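You operate a simulated robot arm through the tools that you are given. There is no shell and no other tool. Be economical: measure what you need, move in short steps, check, and stop when the job is done.

You run a simulated two-armed robot. Do the job below in one go: nothing can be reset, and whatever is moved stays where it is left.

Task
Shut the green middle drawer. Then close the soap drawer. Then take the lid off the green glass box and lay it down on the worktop by the microwave. Then open the brown top drawer, put the blue spoon from the cutlery tray on the worktop over the grey door, then shut the drawer. The order counts.

The check looks at the end state, three seconds after you hand in, the way a careful person would. Anything else that was tipped, shoved, dropped, spilled or broken makes it a failure. A push-on lid holds only when it is set on centred and level and pressed home; a screw cap is set on level and turned clockwise until tight.

Robot
Two 7-joint arms with two-finger parallel grippers on one trunk, on a base that drives. Base frame: it is fixed to the floor where the robot stands at the start and does not move with it; the origin is under the middle of the robot, x ahead of it, y to its left, z up. Units: m, degrees, N and s.
The left shoulder is at the start at [0.05, 0.165, 0.98], the right one opposite. Places, roughly: blue spoon (20x5x2 cm) [-1.7, -0.1, 0.8]; brown top drawer [-1.8, 0, 0.8]; green glass box (10x8x5 cm) [-1.6, -0.4, 0.9]; green middle drawer [0.6, -0.2, 0.5]; soap drawer [-0.2, -0.4, 0.7]; worktop over the grey door [-2.1, 0.8, 0.9]. Payload 3.91 kg a hand.
The TCP of each hand is the grasp point between the finger pads, 0.03 m short of the fingertips. In the tool frame z runs along the fingers and y along their closing line. The gripper opens to 0.11 m. The fingers are 0.02 m wide and 0.01 m thick; the gripper's body (0.048 by 0.112 m) begins 0.055 m behind the TCP.
Orientation is told as [roll, pitch, yaw] about the base's x, y, z axes, in that order, counted from this pose: with the fingers straight down and closing along the base's y, the tool's x points along the base's -x, its y along +y and its z along -z.

Tools
- The arms move only by the tool nudge_tool. It takes "left_plan", "right_plan" or both (then of equal length, played together; a hand with none holds still); each is a list of rows, each a list of 7 numbers: the shift along the base's x, y, z in units of 25 mm (1.0 is 25 mm), then the turn, a rotation vector about the base's x, y, z in units of 8 degrees (1.0 is 8 degrees), then the finger opening in m, from 0 to 0.11. In form: [[x, y, z, wx, wy, wz, hand], ...]. A call has 1 to 12 rows; each row shifts and turns the commanded pose from where the row before left it. A call with a number of a shift or a turn outside -1 to 1 is refused whole. Rows are played at 5 a second. More than 0.05 m and 8.6 degrees between two rows, or a gripper value outside its range, and nothing of the call is played. A pose out of reach is approached as far as the arm can. The call stops where the force on the tool passes 40 N (or 10 N more than at its start, if that is more) or the arm is blocked; 0.2 s more then pass. Each finger travels about 0.045 m/s and halts on what it meets, pressing with about 22 N; the grip force reading is that of the motor and also rises with nothing between the fingers. The clock runs only during rows and for 0.2 s after the last one: add rows that do not move to give the fingers time. It gives the time, the measured TCP pose, the force on the tool (base axes), the opening and the grip force at its end, in the units of the frame above (readings bear some noise), with the torque about the TCP (base axes, N m) and any sound that the robot's microphone picked up, and new pictures: "show" is both (left out), scene, wrist or none (wrist: the cameras of the hands that moved).
- Cameras (640 x 400 px; columns grow to the right, rows downward): "scene" is now at [0.0837, -0.0621, 1.1357]; the picture's right is [-0.75, -0.66, 0.00], its down [-0.45, 0.52, -0.72] and it looks along [0.48, -0.55, -0.69] (base axes); focal length 214 px, centre (320, 200). "left" rides on the left gripper at [0.072, -0.017, -0.103] in its tool frame; the picture's right is [0.23, 0.97, 0.00], its down [-0.76, 0.18, -0.62] and it looks along [-0.61, 0.14, 0.78] (tool axes); focal length 222 px, centre (320, 200). "right" rides on the right gripper at [0.072, 0.017, -0.103] in its tool frame; the picture's right is [-0.23, 0.97, 0.00], its down [-0.76, -0.18, -0.62] and it looks along [-0.61, -0.14, 0.78] (tool axes); focal length 222 px, centre (320, 200). There is no depth. A picture from a camera that has moved, and an enlarged one, comes with that camera's place and axes in the base frame and with its lens.
- raise_lower(by): slides the trunk up (or, below 0, down) by that many m; the arms and the scene camera ride with it, the base frame stays. It gives what a move gives, with no picture.
- steer(legs): drives the robot by 1 to 6 legs, each [ahead, left, turn to the left] in m, m and degrees, along the robot's own axes; the way and the turn of a leg run together, so that a leg with both is an arc; at most 1.5 m and 180 degrees a leg. The arms and the cameras ride along, it lands a little off, and it stops where it bumps. It gives what a move gives, and a new picture of the scene camera.
- aim_head(pan, tilt): turns the head with the scene camera to pan (to the left, within 80 degrees either way) and tilt (down, from -29 to 69), counted from straight ahead of the robot. It gives what a move gives, and a new picture of the scene camera.
- enlarge(camera, box): a new picture of the part [left, top, right, bottom] of that camera's present view, enlarged. It takes no simulated time.
- job_done(): hands the job in; it is judged then, once.

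Work in short steps. Places have to be worked out from the pictures, the camera data and where the tool is seen: move nearer, look again, correct. Check each grasp and each placing, and mend what went wrong. You have 165 turns and 260 pictures in all, those below and enlarged ones among them. Open the grippers and draw the arms clear of the work before you hand the job in, unless the task says otherwise; then end with one line.

The tools are called after ">>>" as name(argument=value, ...) on one line, values as JSON. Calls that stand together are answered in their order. nudge_tool: Moves the arms, as the interface text tells. Its arguments: {"type":"object","properties":{"left_plan":{"type":"array"},"right_plan":{"type":"array"},"show":{"type":"string","enum":["both","scene","wrist","none"]}},"required":[]} The other tools are called the same way: raise_lower (by) slides the trunk up or down; steer (legs) drives the base; aim_head (pan, tilt) turns the head that bears the scene camera; enlarge (camera, box) takes an enlarged picture of a part of a camera's view; job_done () hands the job in.

At the start:

```text
t: 0.0
left_tcp_pos: [0.4575, -0.0167, 1.0405]
left_ee_rot: [0.0, 0.0, 0.0]
left_ft_force: [0.0, -0.4, 0.3]
left_moment: [0.01, -0.01, 0.02]
left_gripper_width: 0.1101
left_gripper_force: 0.0
right_tcp_pos: [0.2962, -0.4091, 1.0363]
right_ee_rot: [0.0, 0.0, 0.1]
right_ft_force: [0.0, -1.0, 0.8]
right_moment: [0.0, -0.01, 0.03]
right_gripper_width: 0.1101
right_gripper_force: 0.1
trunk travel left (down, up): [-0.2, 0.303]
robot x, y, heading: [-0.0038, -0.0025, -0.3]
head pan, tilt: [-48.9, 43.6]
```

scene: 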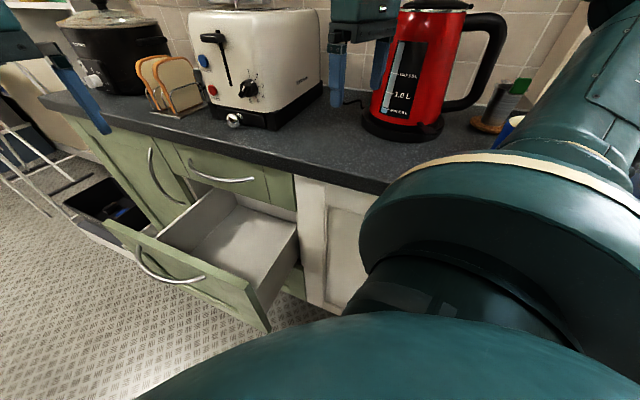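
right: 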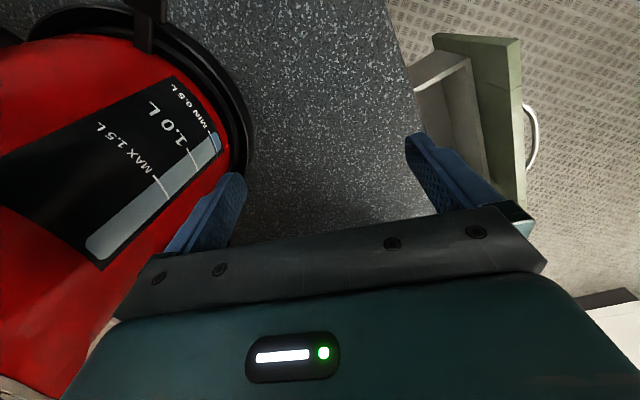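
left: 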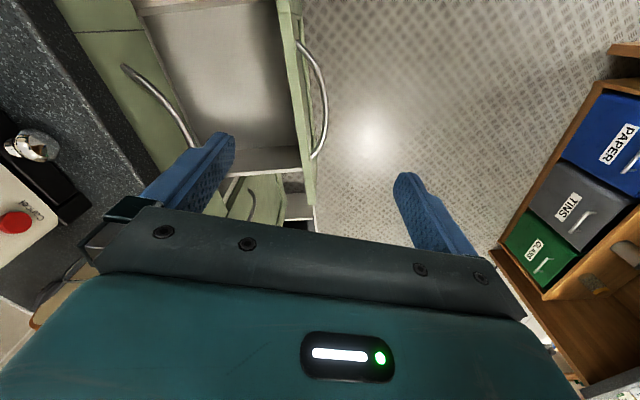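

The open green drawer is ahead and to the right, and opens towards +y. I look around with the head first to learn the layout.

>>> aim_head(pan=-75, tilt=35)

>>> aim_head(pan=-20, tilt=40)

>>> aim_head(pan=60, tilt=30)

```text
t: 0.9
left_tcp_pos: [0.4579, -0.0159, 1.0404]
left_ee_rot: [0.0, -0.1, 0.0]
left_ft_force: [0.0, -0.2, 0.4]
left_moment: [-0.04, 0.02, 0.02]
left_gripper_width: 0.1103
left_gripper_force: 0.0
right_tcp_pos: [0.2978, -0.4077, 1.0366]
right_ee_rot: [0.0, 0.0, 0.0]
right_ft_force: [0.3, 0.1, -0.3]
right_moment: [-0.01, -0.02, -0.02]
right_gripper_width: 0.11
right_gripper_force: 0.0
trunk travel left (down, up): [-0.2, 0.303]
robot x, y, heading: [0.0017, -0.0016, 0.2]
head pan, tilt: [-75.0, 35.0]
camera scene: at [0.0524, -0.085, 1.1484], right [-0.97, -0.26, 0.0], down [-0.15, 0.55, -0.82], along [0.21, -0.79, -0.57], focal length 214 px, centre (320, 200)
```

scene: 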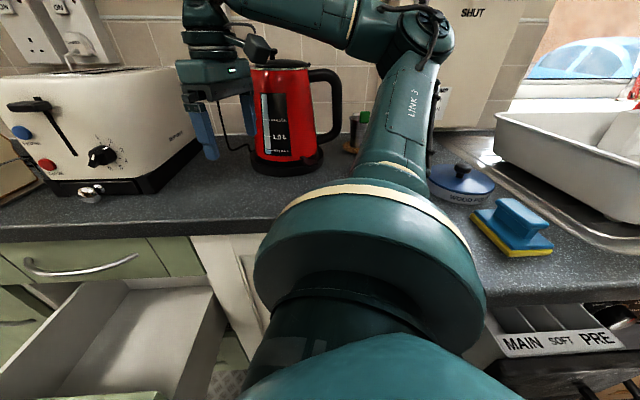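

```text
t: 2.1
left_tcp_pos: [0.4583, -0.0164, 1.0402]
left_ee_rot: [0.0, 0.0, 0.1]
left_ft_force: [-0.4, -0.5, 0.1]
left_moment: [-0.02, 0.0, 0.03]
left_gripper_width: 0.1098
left_gripper_force: 0.0
right_tcp_pos: [0.297, -0.4076, 1.037]
right_ee_rot: [0.0, 0.0, 0.0]
right_ft_force: [-0.7, -0.2, 0.6]
right_moment: [-0.01, 0.01, 0.0]
right_gripper_width: 0.1099
right_gripper_force: 0.0
trunk travel left (down, up): [-0.2, 0.303]
robot x, y, heading: [-0.0056, -0.0003, -0.0]
head pan, tilt: [-20.0, 40.0]
camera scene: at [0.1094, -0.0291, 1.1409], right [-0.34, -0.94, 0.0], down [-0.6, 0.22, -0.77], along [0.72, -0.26, -0.64], focal length 214 px, centre (320, 200)
```

scene: 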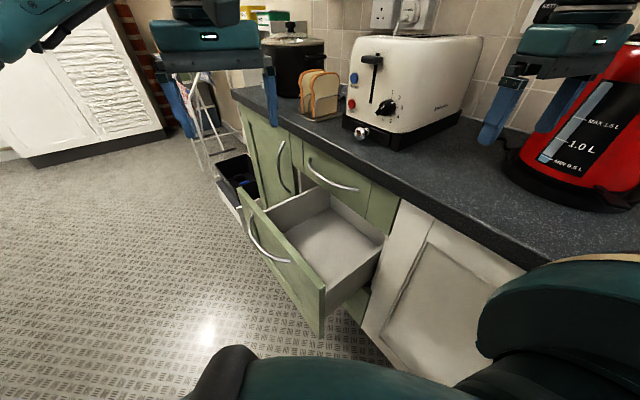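

```text
t: 3.7
left_tcp_pos: [0.4572, -0.0169, 1.0404]
left_ee_rot: [0.0, -0.1, 0.1]
left_ft_force: [-0.1, 0.6, -0.6]
left_moment: [0.0, 0.0, -0.01]
left_gripper_width: 0.1103
left_gripper_force: 0.0
right_tcp_pos: [0.2984, -0.4075, 1.0361]
right_ee_rot: [0.0, 0.0, 0.1]
right_ft_force: [-0.2, -0.1, 0.3]
right_moment: [-0.02, 0.01, 0.0]
right_gripper_width: 0.11
right_gripper_force: 0.0
trunk travel left (down, up): [-0.2, 0.303]
robot x, y, heading: [0.0042, -0.0001, -0.0]
head pan, tilt: [60.0, 30.0]
camera scene: at [0.0748, 0.0783, 1.1562], right [0.87, -0.5, 0.0], down [-0.25, -0.43, -0.87], along [0.43, 0.75, -0.5], focal length 214 px, centre (320, 200)
```

scene: 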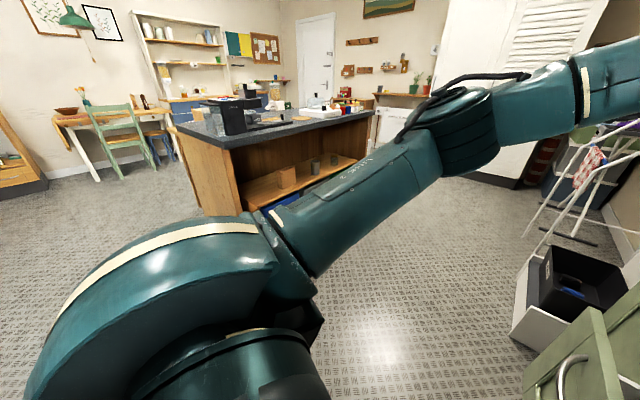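

The left run of worktop slants about 17° to my x axis, with the drawer front about 0.3 m out from it. I move off to the left and turn to face that drawer squarely.

>>> steer(legs=[[0.3, 0.7, 0], [0, 0, -73]])

>>> aim_head(pan=0, tilt=45)

```text
t: 10.8
left_tcp_pos: [0.4163, 0.2409, 1.0397]
left_ee_rot: [0.0, 0.0, -72.7]
left_ft_force: [-0.4, 0.0, -1.2]
left_moment: [0.01, 0.0, -0.03]
left_gripper_width: 0.1096
left_gripper_force: 0.1
right_tcp_pos: [-0.006, 0.2771, 1.037]
right_ee_rot: [-0.1, -0.1, -72.8]
right_ft_force: [0.1, -1.3, 0.2]
right_moment: [0.04, 0.01, 0.0]
right_gripper_width: 0.11
right_gripper_force: 0.0
trunk travel left (down, up): [-0.2, 0.303]
robot x, y, heading: [0.3029, 0.6864, -72.7]
head pan, tilt: [60.0, 30.0]
camera scene: at [0.3933, 0.6354, 1.1563], right [-0.22, -0.98, 0.0], down [-0.49, 0.11, -0.87], along [0.84, -0.19, -0.5], focal length 214 px, centre (320, 200)
```

scene: 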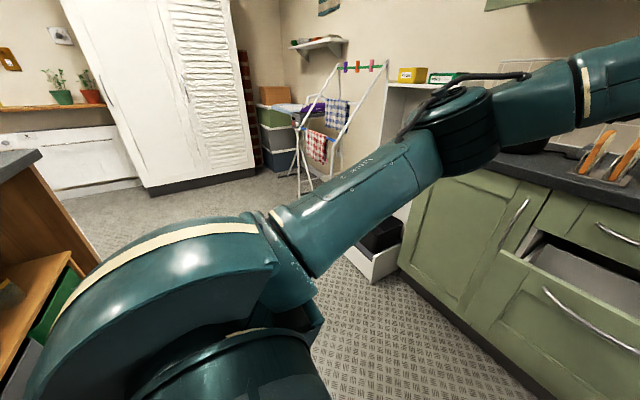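

```text
t: 12.2
left_tcp_pos: [0.4162, 0.2417, 1.0394]
left_ee_rot: [0.1, 0.0, -72.8]
left_ft_force: [-0.5, -0.3, -0.6]
left_moment: [0.02, -0.01, 0.03]
left_gripper_width: 0.1101
left_gripper_force: 0.1
right_tcp_pos: [-0.0055, 0.2787, 1.0367]
right_ee_rot: [0.0, 0.0, -72.8]
right_ft_force: [-1.0, 0.7, 0.8]
right_moment: [0.01, -0.03, -0.02]
right_gripper_width: 0.1101
right_gripper_force: 0.0
trunk travel left (down, up): [-0.2, 0.303]
robot x, y, heading: [0.2942, 0.6849, -72.7]
head pan, tilt: [0.0, 45.0]
camera scene: at [0.3293, 0.5777, 1.1337], right [-0.95, -0.3, 0.0], down [-0.21, 0.68, -0.71], along [0.21, -0.68, -0.71], focal length 214 px, centre (320, 200)
```

scene: 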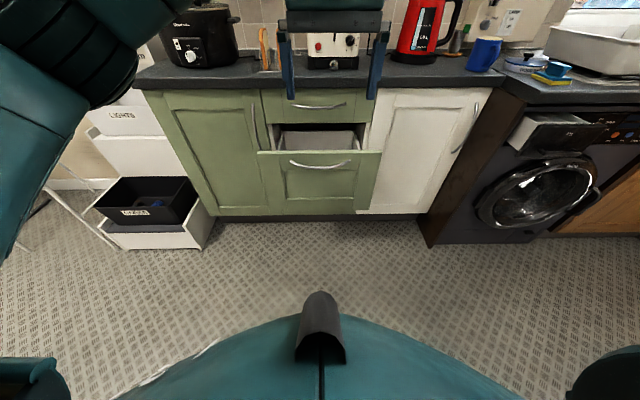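

By triangulating, the drawer front sits about 0.76 m ahead of me and is centred. Its top edge is at z≈0.72, so this worktop is near z≈0.9. I lower the trunk and pitch the closed left hand forward at z≈0.57, below the handle.

>>> raise_lower(by=-0.2)

>>> nudge_tool(left_plan=[[0, 0, -1, -0.955, -0.297, 0, 0], [0, 0, -1, -0.955, -0.297, 0, 0], [0, 0, -1, -0.955, -0.297, 0, 0], [0, 0, -1, -0.955, -0.297, 0, 0], [0, 0, -1, -0.955, -0.297, 0, 0], [0, 0, -1, -0.955, -0.297, 0, 0], [0, 0, -1, -0.955, -0.297, 0, 0], [0, 0, -1, -0.955, -0.297, 0, 0], [0, 0, -1, -0.955, -0.297, 0, 0], [0, 0, -1, -0.955, -0.297, 0, 0], [0, 0, -1, -0.955, -0.297, 0, 0]], show="both")

```text
t: 14.3
left_tcp_pos: [0.4163, 0.2419, 0.8402]
left_ee_rot: [-0.1, 0.0, -72.9]
left_ft_force: [-0.2, -0.2, -0.4]
left_moment: [-0.01, 0.0, -0.03]
left_gripper_width: 0.11
left_gripper_force: 0.0
right_tcp_pos: [-0.0051, 0.2781, 0.8369]
right_ee_rot: [0.1, 0.1, -72.8]
right_ft_force: [0.0, -0.1, -0.3]
right_moment: [0.0, -0.01, 0.01]
right_gripper_width: 0.11
right_gripper_force: 0.0
trunk travel left (down, up): [0.0, 0.503]
robot x, y, heading: [0.297, 0.6838, -72.8]
head pan, tilt: [0.0, 45.0]
```

```text
t: 16.7
left_tcp_pos: [0.4153, 0.2449, 0.5652]
left_ee_rot: [-0.1, -88.2, -72.8]
left_ft_force: [-0.6, 0.5, -0.3]
left_moment: [-0.03, -0.03, 0.02]
left_gripper_width: 0.0001
left_gripper_force: 22.2
right_tcp_pos: [-0.0049, 0.2785, 0.8376]
right_ee_rot: [0.0, 0.0, -72.7]
right_ft_force: [-0.7, -1.0, -0.3]
right_moment: [0.01, 0.03, -0.01]
right_gripper_width: 0.1102
right_gripper_force: 0.0
trunk travel left (down, up): [0.0, 0.503]
robot x, y, heading: [0.2948, 0.6846, -73.2]
head pan, tilt: [0.0, 45.0]
camera scene: at [0.3293, 0.5777, 0.9337], right [-0.96, -0.3, 0.0], down [-0.21, 0.68, -0.71], along [0.21, -0.68, -0.71], focal length 214 px, centre (320, 200)
camera left: at [0.3687, 0.3399, 0.4983], right [0.93, 0.3, -0.23], down [-0.01, 0.62, 0.78], along [0.37, -0.72, 0.58], focal length 222 px, centre (320, 200)
```

scene: 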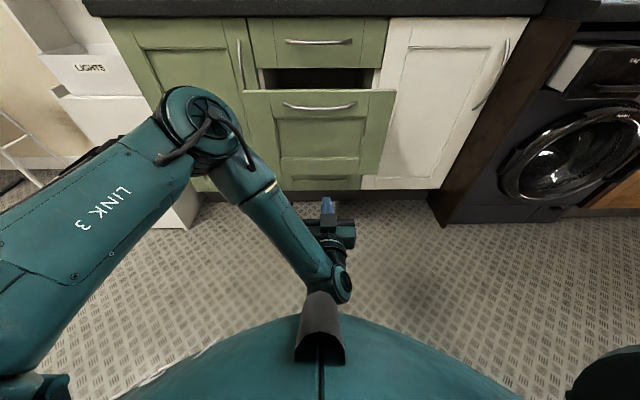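
left: 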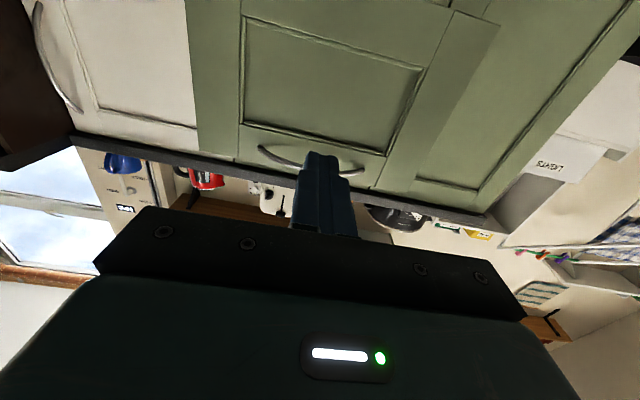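

The tip is about 0.28 m short of the front and well below the handle. I drive ahead 0.25 m, then push the rest with the arm.

>>> steer(legs=[[0.25, 0, 0]])

>>> nudge_tool(left_plan=[[0.297, -0.955, 0, 0, 0, 0, 0], [0.297, -0.955, 0, 0, 0, 0, 0], [0.297, -0.955, 0, 0, 0, 0, 0], [0.297, -0.955, 0, 0, 0, 0, 0], [0.297, -0.955, 0, 0, 0, 0, 0]], show="scene")

```text
t: 18.6
left_tcp_pos: [0.4899, 0.0011, 0.5662]
left_ee_rot: [2.3, -88.0, -75.2]
left_ft_force: [-0.3, -0.4, 0.4]
left_moment: [0.03, -0.02, 0.0]
left_gripper_width: 0.0
left_gripper_force: 22.0
right_tcp_pos: [0.0687, 0.0358, 0.8375]
right_ee_rot: [0.1, 0.0, -72.9]
right_ft_force: [0.5, -0.7, 0.5]
right_moment: [0.01, 0.0, 0.01]
right_gripper_width: 0.1098
right_gripper_force: 0.0
trunk travel left (down, up): [0.0, 0.503]
robot x, y, heading: [0.3686, 0.4409, -72.7]
head pan, tilt: [0.0, 45.0]
camera scene: at [0.4039, 0.3356, 0.9336], right [-0.96, -0.29, 0.0], down [-0.21, 0.68, -0.71], along [0.21, -0.68, -0.71], focal length 214 px, centre (320, 200)
```

scene: 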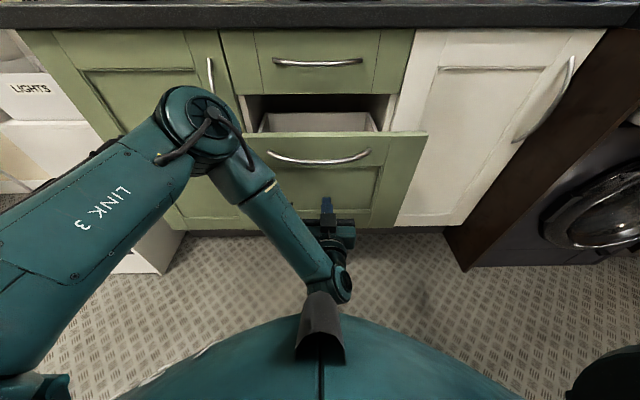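

```text
t: 19.8
left_tcp_pos: [0.5273, -0.119, 0.5676]
left_ee_rot: [2.3, -88.0, -75.2]
left_ft_force: [-0.2, -0.1, 1.0]
left_moment: [0.03, -0.02, 0.01]
left_gripper_width: 0.0
left_gripper_force: 22.2
right_tcp_pos: [0.0686, 0.037, 0.8356]
right_ee_rot: [0.1, -0.1, -72.9]
right_ft_force: [0.2, 0.3, 0.6]
right_moment: [0.01, 0.01, 0.02]
right_gripper_width: 0.1099
right_gripper_force: 0.2
trunk travel left (down, up): [0.0, 0.503]
robot x, y, heading: [0.375, 0.4388, -73.1]
head pan, tilt: [0.0, 45.0]
camera scene: at [0.4039, 0.3355, 0.9336], right [-0.96, -0.29, 0.0], down [-0.21, 0.68, -0.71], along [0.21, -0.68, -0.71], focal length 214 px, centre (320, 200)
```

scene: 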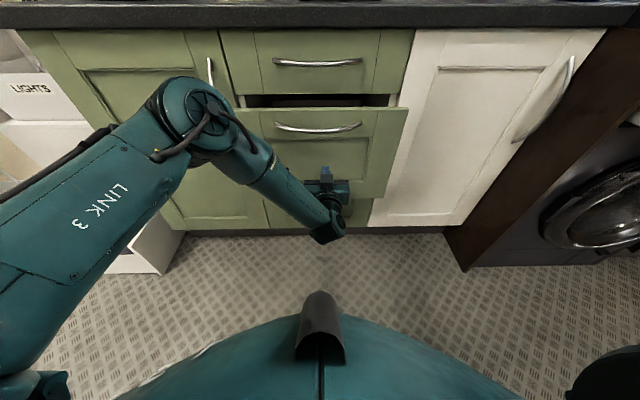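

The drawer is sliding in smoothly and about 6 to 8 cm remain. I keep pushing until it stops.

>>> nudge_tool(left_plan=[[0.297, -0.955, 0, 0, 0, 0, 0], [0.297, -0.955, 0, 0, 0, 0, 0], [0.297, -0.955, 0, 0, 0, 0, 0], [0.297, -0.955, 0, 0, 0, 0, 0], [0.297, -0.955, 0, 0, 0, 0, 0]], show="scene")

```text
t: 20.9
left_tcp_pos: [0.5508, -0.2179, 0.5725]
left_ee_rot: [3.1, -87.9, -75.3]
left_ft_force: [-1.3, 7.3, 1.3]
left_moment: [-0.13, -0.1, 0.05]
left_gripper_width: 0.0001
left_gripper_force: 22.1
left hand out of reach, approached as far as the arm can: row 3, 5
right_tcp_pos: [0.0686, 0.0367, 0.8362]
right_ee_rot: [0.0, 0.1, -72.7]
right_ft_force: [-0.2, 0.0, 0.5]
right_moment: [-0.01, -0.02, -0.02]
right_gripper_width: 0.11
right_gripper_force: 0.1
trunk travel left (down, up): [0.0, 0.503]
robot x, y, heading: [0.3707, 0.4389, -72.9]
head pan, tilt: [0.0, 45.0]
stopped in row 5 (left hand): the force on the tool passed its limit (the readings are from after the stop); the commanded pose is now the measured one
camera scene: at [0.4038, 0.3362, 0.9338], right [-0.96, -0.3, 0.0], down [-0.21, 0.68, -0.71], along [0.21, -0.68, -0.71], focal length 214 px, centre (320, 200)
```

scene: 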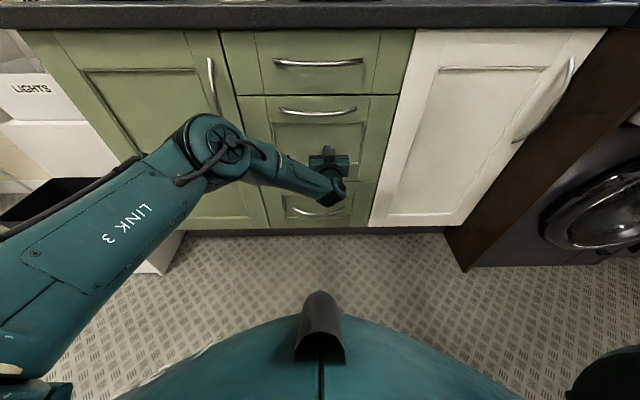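

It looks flush and stopped on force. I enlarge to check, then draw back and look at the soap drawer.

>>> enlarge(camera="scene", box=[210, 20, 420, 240])

>>> nudge_tool(left_plan=[[-0.297, 0.955, 0, 0, 0, 0, 0], [-0.297, 0.955, 0, 0, 0, 0, 0], [-0.297, 0.955, 0, 0, 0, 0, 0], [-0.297, 0.955, 0, 0, 0, 0, 0], [-0.297, 0.955, 0, 0, 0, 0, 0], [-0.297, 0.955, 0, 0, 0, 0, 0], [-0.297, 0.955, 0, 0, 0, 0, 0]], show="none")

>>> aim_head(pan=-50, tilt=35)

```text
1.82 times, centred on (315, 130) of scene
camera zoom: at [0.4038, 0.3362, 0.9338], right [-0.96, -0.3, 0.0], down [-0.21, 0.68, -0.71], along [0.21, -0.68, -0.71], focal length 390 px, centre (329, 327)
```

zoom: 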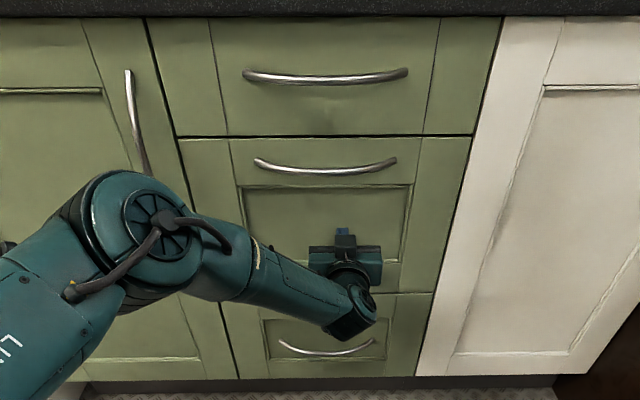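

```text
t: 22.5
left_tcp_pos: [0.5013, -0.0502, 0.5703]
left_ee_rot: [2.4, -87.8, -74.4]
left_ft_force: [0.0, 0.3, -0.9]
left_moment: [0.01, -0.02, 0.01]
left_gripper_width: 0.0
left_gripper_force: 22.7
right_tcp_pos: [0.0698, 0.0358, 0.8366]
right_ee_rot: [0.1, 0.0, -72.8]
right_ft_force: [0.2, -0.6, -0.2]
right_moment: [0.02, -0.02, 0.05]
right_gripper_width: 0.11
right_gripper_force: 0.0
trunk travel left (down, up): [0.0, 0.503]
robot x, y, heading: [0.3693, 0.4422, -72.4]
head pan, tilt: [0.0, 45.0]
```

```text
t: 23.6
left_tcp_pos: [0.5021, -0.0513, 0.5708]
left_ee_rot: [2.9, -87.8, -75.0]
left_ft_force: [-0.2, 0.0, 0.3]
left_moment: [0.02, 0.01, 0.03]
left_gripper_width: 0.0
left_gripper_force: 22.5
right_tcp_pos: [0.0693, 0.036, 0.8356]
right_ee_rot: [0.0, 0.0, -72.8]
right_ft_force: [0.4, 0.0, -0.8]
right_moment: [0.03, 0.02, 0.0]
right_gripper_width: 0.11
right_gripper_force: 0.0
trunk travel left (down, up): [0.0, 0.503]
robot x, y, heading: [0.3702, 0.4435, -72.9]
head pan, tilt: [-50.0, 35.0]
camera scene: at [0.3323, 0.3393, 0.9484], right [-0.84, 0.54, 0.0], down [0.31, 0.48, -0.82], along [-0.44, -0.69, -0.57], focal length 214 px, centre (320, 200)
```

scene: 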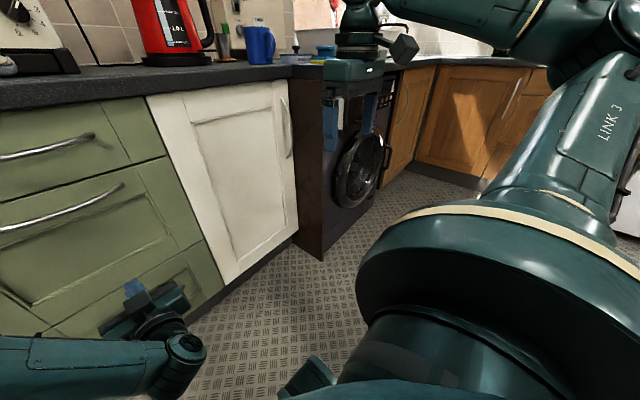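

Drawer two is flush with its neighbours. Next I back off and drive right until the washing machine is in front of me.

>>> steer(legs=[[-0.35, 0, 0], [0, -0.65, 0]])

>>> aim_head(pan=-5, tilt=25)

```text
t: 29.1
left_tcp_pos: [-0.2119, 0.0969, 0.5707]
left_ee_rot: [2.9, -87.9, -74.6]
left_ft_force: [0.2, 0.7, -0.7]
left_moment: [0.0, 0.01, -0.01]
left_gripper_width: 0.0001
left_gripper_force: 22.0
right_tcp_pos: [-0.6447, 0.1833, 0.8357]
right_ee_rot: [-0.1, 0.0, -72.5]
right_ft_force: [0.0, 0.6, -0.4]
right_moment: [0.01, -0.02, -0.01]
right_gripper_width: 0.1101
right_gripper_force: 0.1
trunk travel left (down, up): [0.0, 0.503]
robot x, y, heading: [-0.3449, 0.5888, -72.6]
head pan, tilt: [-50.0, 35.0]
camera scene: at [-0.383, 0.4872, 0.9485], right [-0.84, 0.54, 0.0], down [0.31, 0.48, -0.82], along [-0.44, -0.69, -0.57], focal length 214 px, centre (320, 200)
```

scene: 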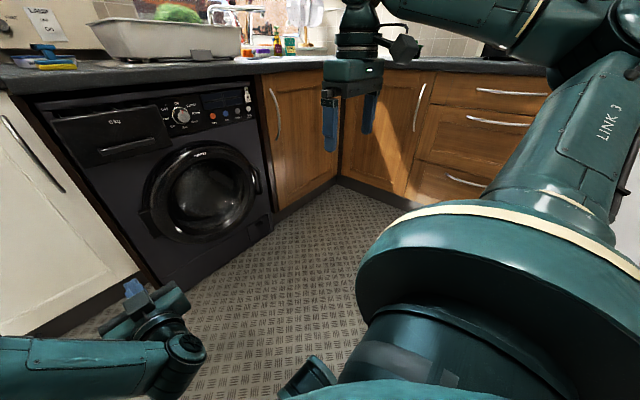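

```text
t: 30.2
left_tcp_pos: [-0.2122, 0.0975, 0.5717]
left_ee_rot: [3.0, -87.8, -74.7]
left_ft_force: [-0.1, 0.0, 0.0]
left_moment: [-0.01, -0.01, 0.01]
left_gripper_width: 0.0001
left_gripper_force: 22.4
right_tcp_pos: [-0.6444, 0.183, 0.8367]
right_ee_rot: [0.0, 0.1, -72.5]
right_ft_force: [0.3, 0.1, -0.2]
right_moment: [-0.03, 0.01, -0.03]
right_gripper_width: 0.1099
right_gripper_force: 0.1
trunk travel left (down, up): [0.0, 0.503]
robot x, y, heading: [-0.3492, 0.5884, -72.5]
head pan, tilt: [-5.0, 25.0]
camera scene: at [-0.3158, 0.4715, 0.9642], right [-0.98, -0.22, 0.0], down [-0.09, 0.41, -0.91], along [0.2, -0.88, -0.42], focal length 214 px, centre (320, 200)
```

scene: 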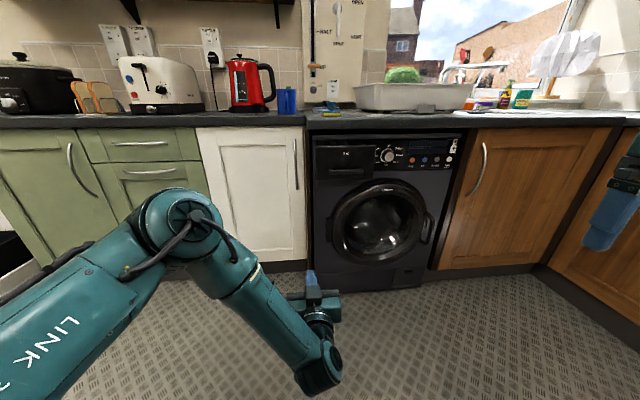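

The soap drawer is in view at columns 313 to 377. I enlarge it.

>>> enlarge(camera="scene", box=[290, 110, 470, 220])

```text
3.56 times, centred on (380, 165) of scene
camera zoom: at [-0.3158, 0.4715, 0.9642], right [-0.98, -0.22, 0.0], down [-0.09, 0.41, -0.91], along [0.2, -0.88, -0.42], focal length 763 px, centre (107, 324)
```

zoom: 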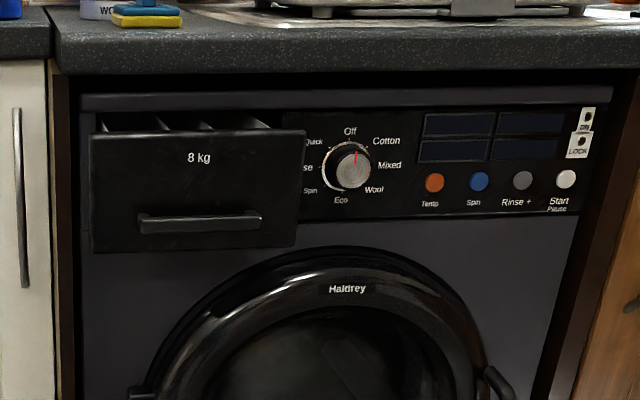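

The machine faces the same way as the drawers. Raising the trunk 0.16 m puts the left hand at soap-drawer height and gives a parallax view.

>>> raise_lower(by=0.16)

>>> enlarge(camera="scene", box=[290, 130, 470, 240])

```text
t: 32.1
left_tcp_pos: [-0.2115, 0.0973, 0.7315]
left_ee_rot: [3.2, -87.8, -75.0]
left_ft_force: [0.5, -0.5, -0.6]
left_moment: [0.0, 0.01, 0.0]
left_gripper_width: 0.0002
left_gripper_force: 22.4
right_tcp_pos: [-0.6435, 0.1827, 0.9957]
right_ee_rot: [-0.1, 0.1, -72.4]
right_ft_force: [-0.3, 0.3, 0.5]
right_moment: [0.01, 0.03, -0.02]
right_gripper_width: 0.1102
right_gripper_force: 0.1
trunk travel left (down, up): [-0.16, 0.343]
robot x, y, heading: [-0.3457, 0.5894, -72.3]
head pan, tilt: [-5.0, 25.0]
```

```text
3.56 times, centred on (380, 185) of scene
camera zoom: at [-0.3157, 0.4715, 1.1242], right [-0.98, -0.22, 0.0], down [-0.09, 0.41, -0.91], along [0.2, -0.88, -0.42], focal length 763 px, centre (107, 253)
```

zoom: 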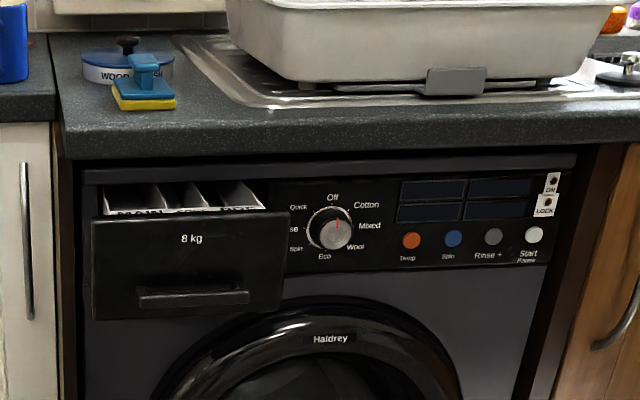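

The drawer front is at about (−0.235, −0.27), with z from 0.70 to 0.825 and the handle at z≈0.742. It stands out about 0.14 m. I'll push just above the handle at z≈0.787.

>>> raise_lower(by=0.056)

>>> steer(legs=[[0, -0.135, 0], [0.21, 0, 0]])

>>> aim_head(pan=0, tilt=45)

```text
t: 33.0
left_tcp_pos: [-0.2108, 0.0967, 0.7862]
left_ee_rot: [3.2, -87.7, -75.0]
left_ft_force: [-0.3, 0.9, -0.6]
left_moment: [0.01, 0.01, 0.01]
left_gripper_width: 0.0001
left_gripper_force: 21.9
right_tcp_pos: [-0.6444, 0.1826, 1.0524]
right_ee_rot: [0.0, 0.1, -72.6]
right_ft_force: [-0.4, 0.9, 0.2]
right_moment: [-0.03, 0.01, -0.01]
right_gripper_width: 0.11
right_gripper_force: 0.1
trunk travel left (down, up): [-0.216, 0.287]
robot x, y, heading: [-0.3442, 0.5898, -72.2]
head pan, tilt: [-5.0, 25.0]
```

```text
t: 35.6
left_tcp_pos: [-0.2761, -0.1438, 0.7858]
left_ee_rot: [3.0, -87.8, -74.7]
left_ft_force: [-0.3, 0.1, 0.1]
left_moment: [0.0, -0.01, -0.03]
left_gripper_width: 0.0
left_gripper_force: 22.3
right_tcp_pos: [-0.709, -0.0575, 1.0518]
right_ee_rot: [0.0, 0.2, -72.4]
right_ft_force: [0.8, 1.7, 0.2]
right_moment: [0.01, 0.01, 0.0]
right_gripper_width: 0.1097
right_gripper_force: 0.0
trunk travel left (down, up): [-0.216, 0.287]
robot x, y, heading: [-0.4129, 0.3547, -72.4]
head pan, tilt: [-5.0, 25.0]
camera scene: at [-0.3815, 0.2317, 1.1802], right [-0.98, -0.22, 0.0], down [-0.09, 0.41, -0.91], along [0.2, -0.88, -0.42], focal length 214 px, centre (320, 200)
```

scene: 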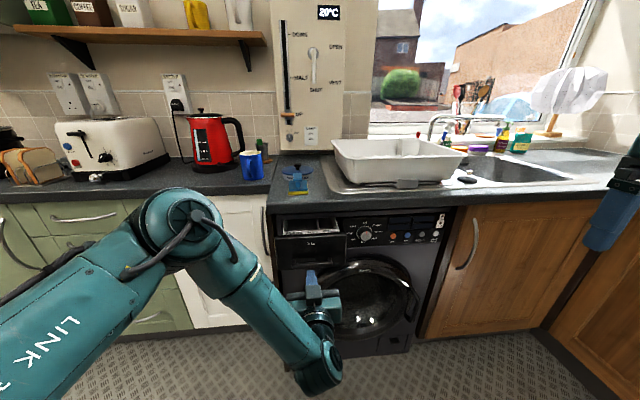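

```text
t: 36.4
left_tcp_pos: [-0.2759, -0.1417, 0.7858]
left_ee_rot: [2.9, -87.8, -74.7]
left_ft_force: [0.0, 0.0, 0.1]
left_moment: [0.0, -0.02, 0.02]
left_gripper_width: 0.0
left_gripper_force: 22.2
right_tcp_pos: [-0.7093, -0.0576, 1.0512]
right_ee_rot: [0.0, 0.1, -72.3]
right_ft_force: [-0.7, -0.1, -0.6]
right_moment: [0.0, 0.0, 0.0]
right_gripper_width: 0.11
right_gripper_force: 0.0
trunk travel left (down, up): [-0.216, 0.287]
robot x, y, heading: [-0.4073, 0.3533, -72.4]
head pan, tilt: [0.0, 45.0]
camera scene: at [-0.3771, 0.2443, 1.1497], right [-0.95, -0.3, 0.0], down [-0.21, 0.67, -0.71], along [0.21, -0.67, -0.71], focal length 214 px, centre (320, 200)
```

scene: 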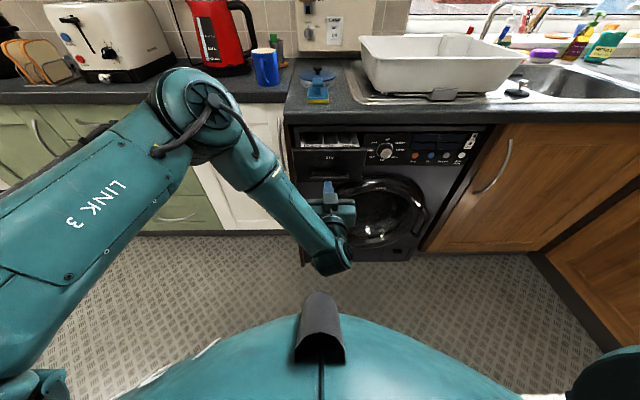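

The hand is lined up with the middle of the drawer. I drive 0.07 m nearer to keep reach in hand, then push with the arm.

>>> steer(legs=[[0.07, 0, 0]])

>>> nudge_tool(left_plan=[[0.3, -0.95, 0, 0, 0, 0, 0], [0.3, -0.95, 0, 0, 0, 0, 0], [0.3, -0.95, 0, 0, 0, 0, 0], [0.3, -0.95, 0, 0, 0, 0, 0]], show="scene")

```text
t: 37.4
left_tcp_pos: [-0.2547, -0.208, 0.7858]
left_ee_rot: [3.2, -87.7, -74.7]
left_ft_force: [0.8, -0.7, -0.3]
left_moment: [0.01, 0.02, 0.0]
left_gripper_width: 0.0
left_gripper_force: 22.3
right_tcp_pos: [-0.6874, -0.1268, 1.0528]
right_ee_rot: [0.1, 0.1, -72.3]
right_ft_force: [0.5, 0.2, -0.2]
right_moment: [0.02, -0.02, 0.02]
right_gripper_width: 0.1101
right_gripper_force: 0.0
trunk travel left (down, up): [-0.216, 0.287]
robot x, y, heading: [-0.3893, 0.2801, -72.1]
head pan, tilt: [0.0, 45.0]
camera scene: at [-0.3556, 0.1768, 1.1496], right [-0.95, -0.3, 0.0], down [-0.21, 0.67, -0.71], along [0.21, -0.67, -0.71], focal length 214 px, centre (320, 200)
```

scene: 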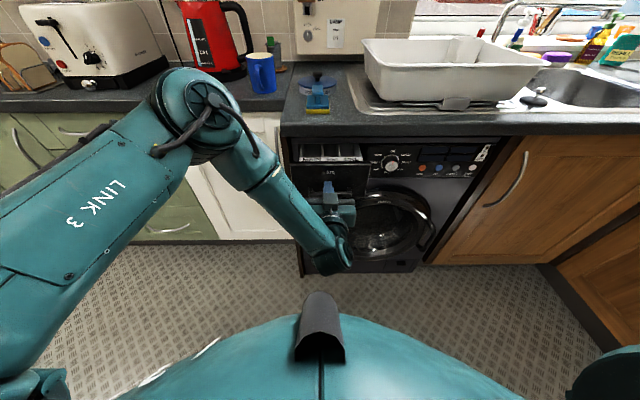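

```text
t: 38.4
left_tcp_pos: [-0.2262, -0.3038, 0.7866]
left_ee_rot: [3.7, -87.7, -75.2]
left_ft_force: [0.3, -0.6, 0.4]
left_moment: [0.0, -0.01, -0.01]
left_gripper_width: 0.0003
left_gripper_force: 22.4
right_tcp_pos: [-0.688, -0.1251, 1.0539]
right_ee_rot: [-0.1, -0.1, -72.3]
right_ft_force: [0.4, -0.4, -0.4]
right_moment: [0.0, 0.0, -0.01]
right_gripper_width: 0.1096
right_gripper_force: 0.0
trunk travel left (down, up): [-0.216, 0.287]
robot x, y, heading: [-0.3867, 0.2833, -72.3]
head pan, tilt: [0.0, 45.0]
camera scene: at [-0.3556, 0.177, 1.1496], right [-0.95, -0.3, 0.0], down [-0.21, 0.67, -0.71], along [0.21, -0.67, -0.71], focal length 214 px, centre (320, 200)
```

scene: 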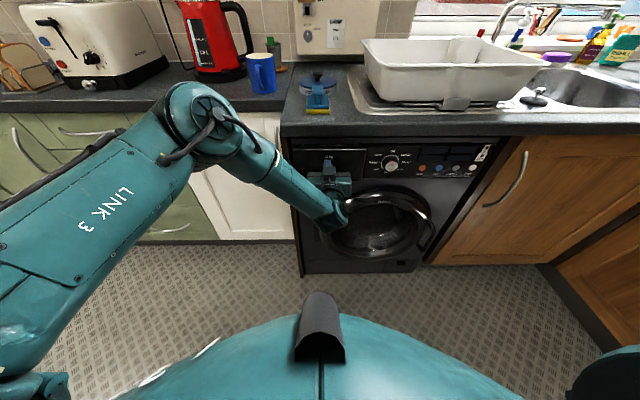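

It has nearly closed with very little force. I push the last bit until it stops.

>>> nudge_tool(left_plan=[[0.3, -0.95, 0, 0, 0, 0, 0], [0.3, -0.95, 0, 0, 0, 0, 0], [0.3, -0.95, 0, 0, 0, 0, 0]], show="scene")

>>> enlarge(camera="scene", box=[280, 130, 440, 230])

```text
t: 38.9
left_tcp_pos: [-0.22, -0.322, 0.7849]
left_ee_rot: [2.5, -87.9, -73.8]
left_ft_force: [-0.5, 14.5, 4.9]
left_moment: [-0.26, -0.01, 0.05]
left_gripper_width: 0.0
left_gripper_force: 22.2
right_tcp_pos: [-0.6875, -0.1243, 1.0526]
right_ee_rot: [0.0, 0.0, -72.4]
right_ft_force: [0.8, 0.4, 0.3]
right_moment: [-0.01, 0.0, 0.05]
right_gripper_width: 0.1101
right_gripper_force: 0.1
trunk travel left (down, up): [-0.216, 0.287]
robot x, y, heading: [-0.3909, 0.2825, -72.4]
head pan, tilt: [0.0, 45.0]
stopped in row 2 (left hand): the force on the tool passed its limit (the readings are from after the stop); the commanded pose is now the measured one
camera scene: at [-0.3558, 0.1789, 1.15], right [-0.95, -0.3, 0.0], down [-0.22, 0.67, -0.71], along [0.22, -0.67, -0.71], focal length 214 px, centre (320, 200)
```

scene: 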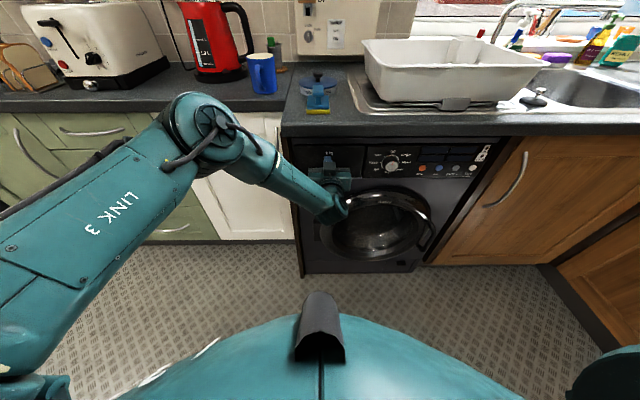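

```text
4.00 times, centred on (360, 180) of scene
camera zoom: at [-0.3558, 0.1789, 1.15], right [-0.95, -0.3, 0.0], down [-0.22, 0.67, -0.71], along [0.22, -0.67, -0.71], focal length 858 px, centre (160, 280)
```

zoom: 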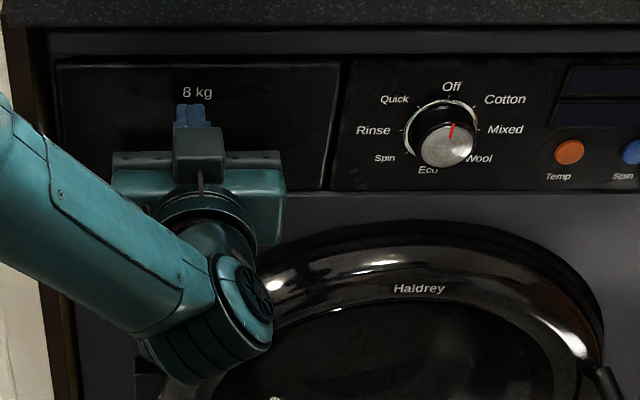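

The soap drawer is closed and flush. I withdraw the hand, drive back, and look towards the corner.

>>> nudge_tool(left_plan=[[-0.3, 0.95, 0, 0, 0, 0, 0], [-0.3, 0.95, 0, 0, 0, 0, 0], [-0.3, 0.95, 0, 0, 0, 0, 0], [-0.3, 0.95, 0, 0, 0, 0, 0]], show="none")

>>> steer(legs=[[-0.45, 0, 0]])

>>> aim_head(pan=-70, tilt=15)

```text
t: 39.9
left_tcp_pos: [-0.2485, -0.2293, 0.7835]
left_ee_rot: [3.5, -87.8, -75.0]
left_ft_force: [0.8, 0.0, -0.4]
left_moment: [0.0, -0.02, 0.01]
left_gripper_width: 0.0001
left_gripper_force: 21.5
right_tcp_pos: [-0.6874, -0.1276, 1.0524]
right_ee_rot: [-0.1, 0.1, -72.4]
right_ft_force: [0.5, -0.2, -0.1]
right_moment: [-0.01, -0.01, 0.0]
right_gripper_width: 0.1098
right_gripper_force: 0.1
trunk travel left (down, up): [-0.216, 0.287]
robot x, y, heading: [-0.3879, 0.2826, -72.4]
head pan, tilt: [0.0, 45.0]
```

```text
t: 42.6
left_tcp_pos: [-0.3889, 0.2075, 0.7839]
left_ee_rot: [3.6, -87.8, -75.0]
left_ft_force: [0.7, 0.2, -0.1]
left_moment: [-0.03, 0.02, 0.01]
left_gripper_width: 0.0
left_gripper_force: 21.9
right_tcp_pos: [-0.8275, 0.3094, 1.0521]
right_ee_rot: [-0.1, 0.1, -72.3]
right_ft_force: [-0.4, 0.0, 0.3]
right_moment: [0.02, -0.02, 0.01]
right_gripper_width: 0.1101
right_gripper_force: 0.1
trunk travel left (down, up): [-0.216, 0.287]
robot x, y, heading: [-0.5256, 0.7165, -72.2]
head pan, tilt: [0.0, 45.0]
camera scene: at [-0.4946, 0.6126, 1.1497], right [-0.95, -0.3, 0.0], down [-0.22, 0.67, -0.71], along [0.22, -0.67, -0.71], focal length 214 px, centre (320, 200)
```

scene: 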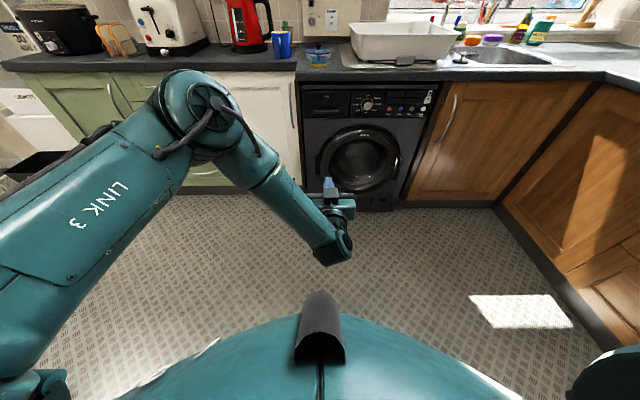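

```text
t: 44.0
left_tcp_pos: [-0.3885, 0.2061, 0.7854]
left_ee_rot: [3.5, -87.7, -74.9]
left_ft_force: [0.2, -0.1, -0.1]
left_moment: [0.01, -0.01, 0.01]
left_gripper_width: 0.0001
left_gripper_force: 22.1
right_tcp_pos: [-0.8261, 0.3095, 1.052]
right_ee_rot: [0.0, 0.2, -72.3]
right_ft_force: [0.5, 0.2, -0.3]
right_moment: [-0.04, -0.05, -0.01]
right_gripper_width: 0.11
right_gripper_force: 0.1
trunk travel left (down, up): [-0.216, 0.287]
robot x, y, heading: [-0.5304, 0.7172, -72.2]
head pan, tilt: [-70.0, 15.0]
camera scene: at [-0.5932, 0.6327, 1.1964], right [-0.61, 0.79, 0.0], down [0.2, 0.16, -0.97], along [-0.76, -0.59, -0.26], focal length 214 px, centre (320, 200)
```

scene: 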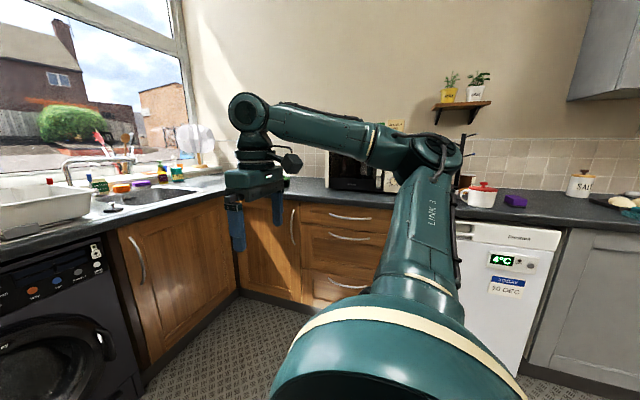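

The brown cabinets stand at right angles to this run, with the microwave in the corner. I bring the left hand back to pointing down and high, then turn 90° to the right to face them.

>>> nudge_tool(left_plan=[[0, 0, 1, 0.955, 0.297, 0, 0.11], [0, 0, 1, 0.955, 0.297, 0, 0.11], [0, 0, 1, 0.955, 0.297, 0, 0.11], [0, 0, 1, 0.955, 0.297, 0, 0.11], [0, 0, 1, 0.955, 0.297, 0, 0.11], [0, 0, 1, 0.955, 0.297, 0, 0.11], [0, 0, 1, 0.955, 0.297, 0, 0.11], [0, 0, 1, 0.955, 0.297, 0, 0.11], [0, 0, 1, 0.955, 0.297, 0, 0.11], [0, 0, 1, 0.955, 0.297, 0, 0.11], [0, 0, 1, 0.955, 0.297, 0, 0.11]], show="none")

>>> steer(legs=[[0, 0, -90.5]])

>>> aim_head(pan=0, tilt=25)

```text
t: 46.5
left_tcp_pos: [-0.3879, 0.2065, 1.0585]
left_ee_rot: [1.3, 0.4, -72.9]
left_ft_force: [-0.2, 0.1, 0.7]
left_moment: [0.04, -0.01, 0.02]
left_gripper_width: 0.1101
left_gripper_force: 0.0
right_tcp_pos: [-0.8278, 0.3088, 1.051]
right_ee_rot: [0.0, 0.1, -72.3]
right_ft_force: [0.4, -0.5, 0.2]
right_moment: [0.0, 0.01, 0.01]
right_gripper_width: 0.1099
right_gripper_force: 0.1
trunk travel left (down, up): [-0.216, 0.287]
robot x, y, heading: [-0.5302, 0.722, -72.2]
head pan, tilt: [-70.0, 15.0]
```

```text
t: 50.6
left_tcp_pos: [-1.038, 0.5677, 1.0593]
left_ee_rot: [1.3, 0.3, -161.9]
left_ft_force: [0.4, 0.6, -0.4]
left_moment: [0.01, 0.04, -0.02]
left_gripper_width: 0.1101
left_gripper_force: 0.1
right_tcp_pos: [-0.9407, 1.0097, 1.0518]
right_ee_rot: [0.1, 0.1, -161.3]
right_ft_force: [-1.1, -0.1, 0.4]
right_moment: [-0.01, 0.0, 0.03]
right_gripper_width: 0.1098
right_gripper_force: 0.1
trunk travel left (down, up): [-0.216, 0.287]
robot x, y, heading: [-0.5303, 0.7183, -161.5]
head pan, tilt: [-70.0, 15.0]
camera scene: at [-0.6143, 0.7815, 1.1965], right [0.78, 0.62, 0.0], down [0.16, -0.2, -0.97], along [-0.6, 0.75, -0.26], focal length 214 px, centre (320, 200)
```

scene: 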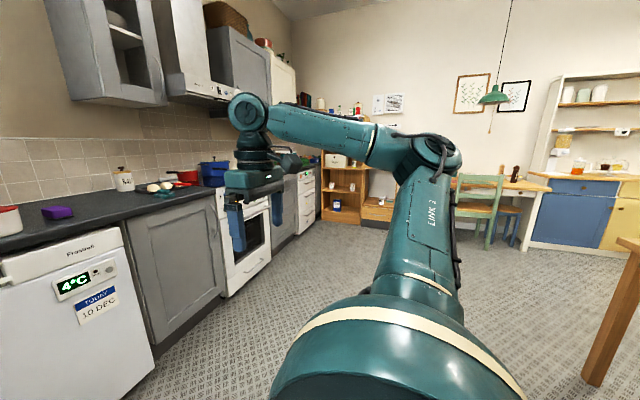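

```text
t: 52.0
left_tcp_pos: [-1.0378, 0.5685, 1.0587]
left_ee_rot: [1.3, 0.2, -161.9]
left_ft_force: [0.5, -0.2, -1.0]
left_moment: [0.03, -0.03, -0.01]
left_gripper_width: 0.11
left_gripper_force: 0.1
right_tcp_pos: [-0.9424, 1.009, 1.052]
right_ee_rot: [0.0, 0.1, -161.5]
right_ft_force: [0.0, -0.3, -0.1]
right_moment: [0.04, 0.04, 0.03]
right_gripper_width: 0.1099
right_gripper_force: 0.1
trunk travel left (down, up): [-0.216, 0.287]
robot x, y, heading: [-0.5264, 0.7214, -161.4]
head pan, tilt: [0.0, 25.0]
camera scene: at [-0.6433, 0.6791, 1.1802], right [-0.32, 0.95, 0.0], down [0.4, 0.13, -0.91], along [-0.86, -0.29, -0.42], focal length 214 px, centre (320, 200)
```

scene: 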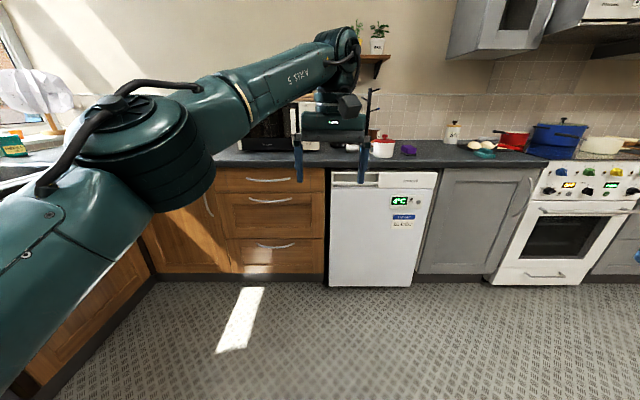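

The drawers are a little left of centre with the worktop edge about 1.2 m ahead, and the grey door is right of the fridge. I drive nearer and look down.

>>> steer(legs=[[0.4, 0.2, -1.5]])

>>> aim_head(pan=15, tilt=30)

```text
t: 54.8
left_tcp_pos: [-1.3572, 0.263, 1.0592]
left_ee_rot: [1.3, 0.2, -163.2]
left_ft_force: [0.3, 0.3, -0.9]
left_moment: [-0.01, -0.01, 0.01]
left_gripper_width: 0.1099
left_gripper_force: 0.1
right_tcp_pos: [-1.25, 0.7009, 1.0526]
right_ee_rot: [-0.1, 0.1, -162.8]
right_ft_force: [0.5, 1.0, 0.2]
right_moment: [0.0, 0.0, 0.0]
right_gripper_width: 0.1098
right_gripper_force: 0.0
trunk travel left (down, up): [-0.216, 0.287]
robot x, y, heading: [-0.8471, 0.4026, -162.8]
head pan, tilt: [0.0, 25.0]
camera scene: at [-0.9602, 0.3643, 1.1802], right [-0.3, 0.95, 0.0], down [0.4, 0.13, -0.91], along [-0.87, -0.27, -0.42], focal length 214 px, centre (320, 200)
```

scene: 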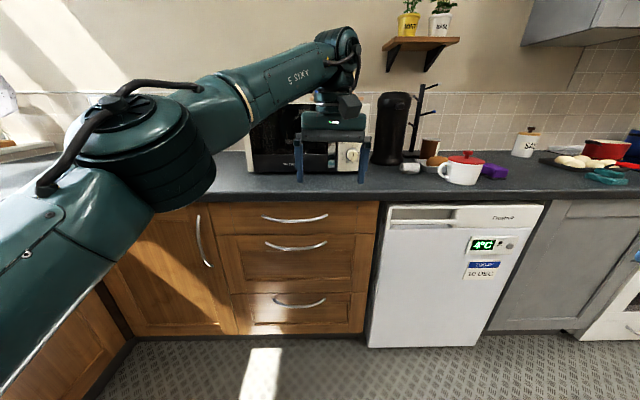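

```text
t: 55.5
left_tcp_pos: [-1.3566, 0.2629, 1.0586]
left_ee_rot: [1.3, 0.3, -163.3]
left_ft_force: [-0.4, -0.1, 0.3]
left_moment: [-0.02, 0.03, -0.01]
left_gripper_width: 0.1101
left_gripper_force: 0.1
right_tcp_pos: [-1.2508, 0.7013, 1.0515]
right_ee_rot: [-0.1, 0.1, -162.7]
right_ft_force: [0.0, -0.8, -0.9]
right_moment: [0.01, -0.01, 0.0]
right_gripper_width: 0.1099
right_gripper_force: 0.1
trunk travel left (down, up): [-0.216, 0.287]
robot x, y, heading: [-0.846, 0.403, -162.7]
head pan, tilt: [15.0, 30.0]
camera scene: at [-0.9485, 0.3435, 1.1723], right [-0.53, 0.85, 0.0], down [0.42, 0.27, -0.87], along [-0.73, -0.46, -0.5], focal length 214 px, centre (320, 200)
```

scene: 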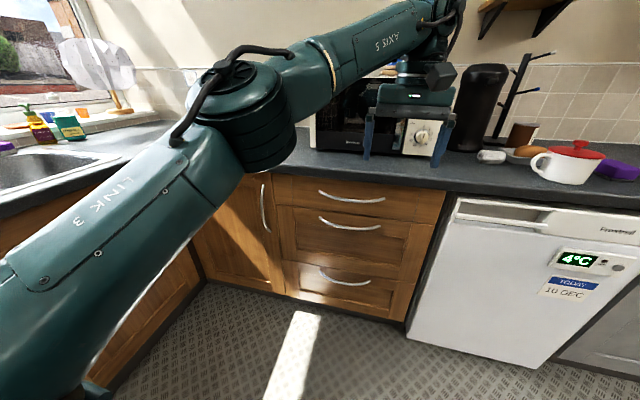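

The glass box should be at the left of the microwave, hidden behind my left arm. I shift left and look again from there.

>>> steer(legs=[[0, 0.4, 0]])

>>> aim_head(pan=0, tilt=25)

>>> enlarge(camera="left", box=[0, 0, 640, 400])

```text
t: 58.0
left_tcp_pos: [-1.2364, -0.1213, 1.0584]
left_ee_rot: [1.3, 0.4, -163.2]
left_ft_force: [-0.8, -0.1, -0.5]
left_moment: [-0.03, -0.01, 0.01]
left_gripper_width: 0.1101
left_gripper_force: 0.0
right_tcp_pos: [-1.1303, 0.3159, 1.0527]
right_ee_rot: [0.0, 0.1, -162.7]
right_ft_force: [0.7, 0.8, 0.5]
right_moment: [0.02, -0.01, -0.01]
right_gripper_width: 0.11
right_gripper_force: 0.0
trunk travel left (down, up): [-0.216, 0.287]
robot x, y, heading: [-0.7236, 0.014, -162.6]
head pan, tilt: [15.0, 30.0]
camera scene: at [-0.8285, -0.0415, 1.1722], right [-0.53, 0.85, 0.0], down [0.42, 0.27, -0.87], along [-0.73, -0.46, -0.5], focal length 214 px, centre (320, 200)
```

scene: 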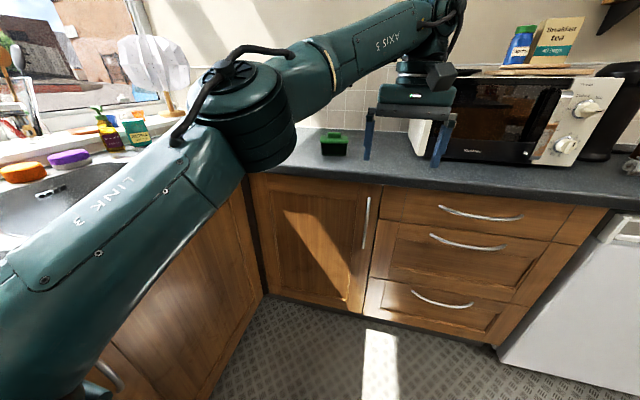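

```text
t: 58.8
left_tcp_pos: [-1.2375, -0.1215, 1.0603]
left_ee_rot: [1.3, 0.3, -163.2]
left_ft_force: [0.6, -0.5, -0.4]
left_moment: [0.02, -0.01, -0.03]
left_gripper_width: 0.1102
left_gripper_force: 0.0
right_tcp_pos: [-1.1304, 0.3172, 1.051]
right_ee_rot: [0.0, 0.2, -162.6]
right_ft_force: [-0.2, 0.9, -0.2]
right_moment: [-0.01, -0.01, 0.05]
right_gripper_width: 0.1102
right_gripper_force: 0.0
trunk travel left (down, up): [-0.216, 0.287]
robot x, y, heading: [-0.7263, 0.0168, -162.6]
head pan, tilt: [0.0, 25.0]
camera scene: at [-0.8401, -0.0204, 1.1802], right [-0.3, 0.95, 0.0], down [0.4, 0.13, -0.91], along [-0.87, -0.27, -0.42], focal length 214 px, centre (320, 200)
```

scene: 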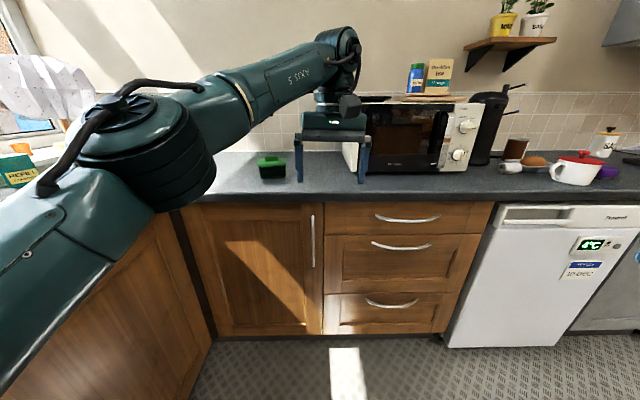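

```text
1.00 times, centred on (320, 200) of left
camera zoom: at [-1.1736, -0.0817, 1.1646], right [0.5, -0.87, 0.02], down [-0.68, -0.38, 0.62], along [-0.53, -0.33, -0.78], focal length 222 px, centre (320, 200)
```

zoom: 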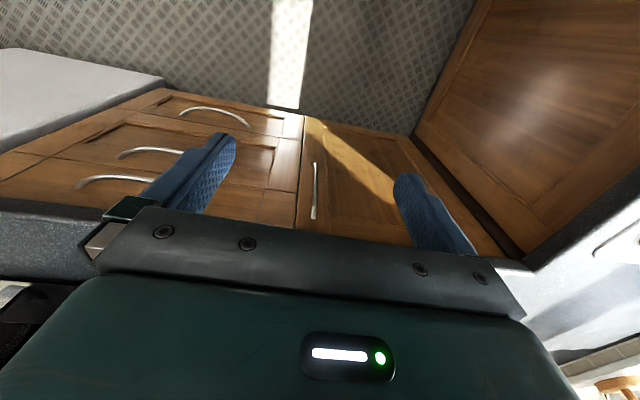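

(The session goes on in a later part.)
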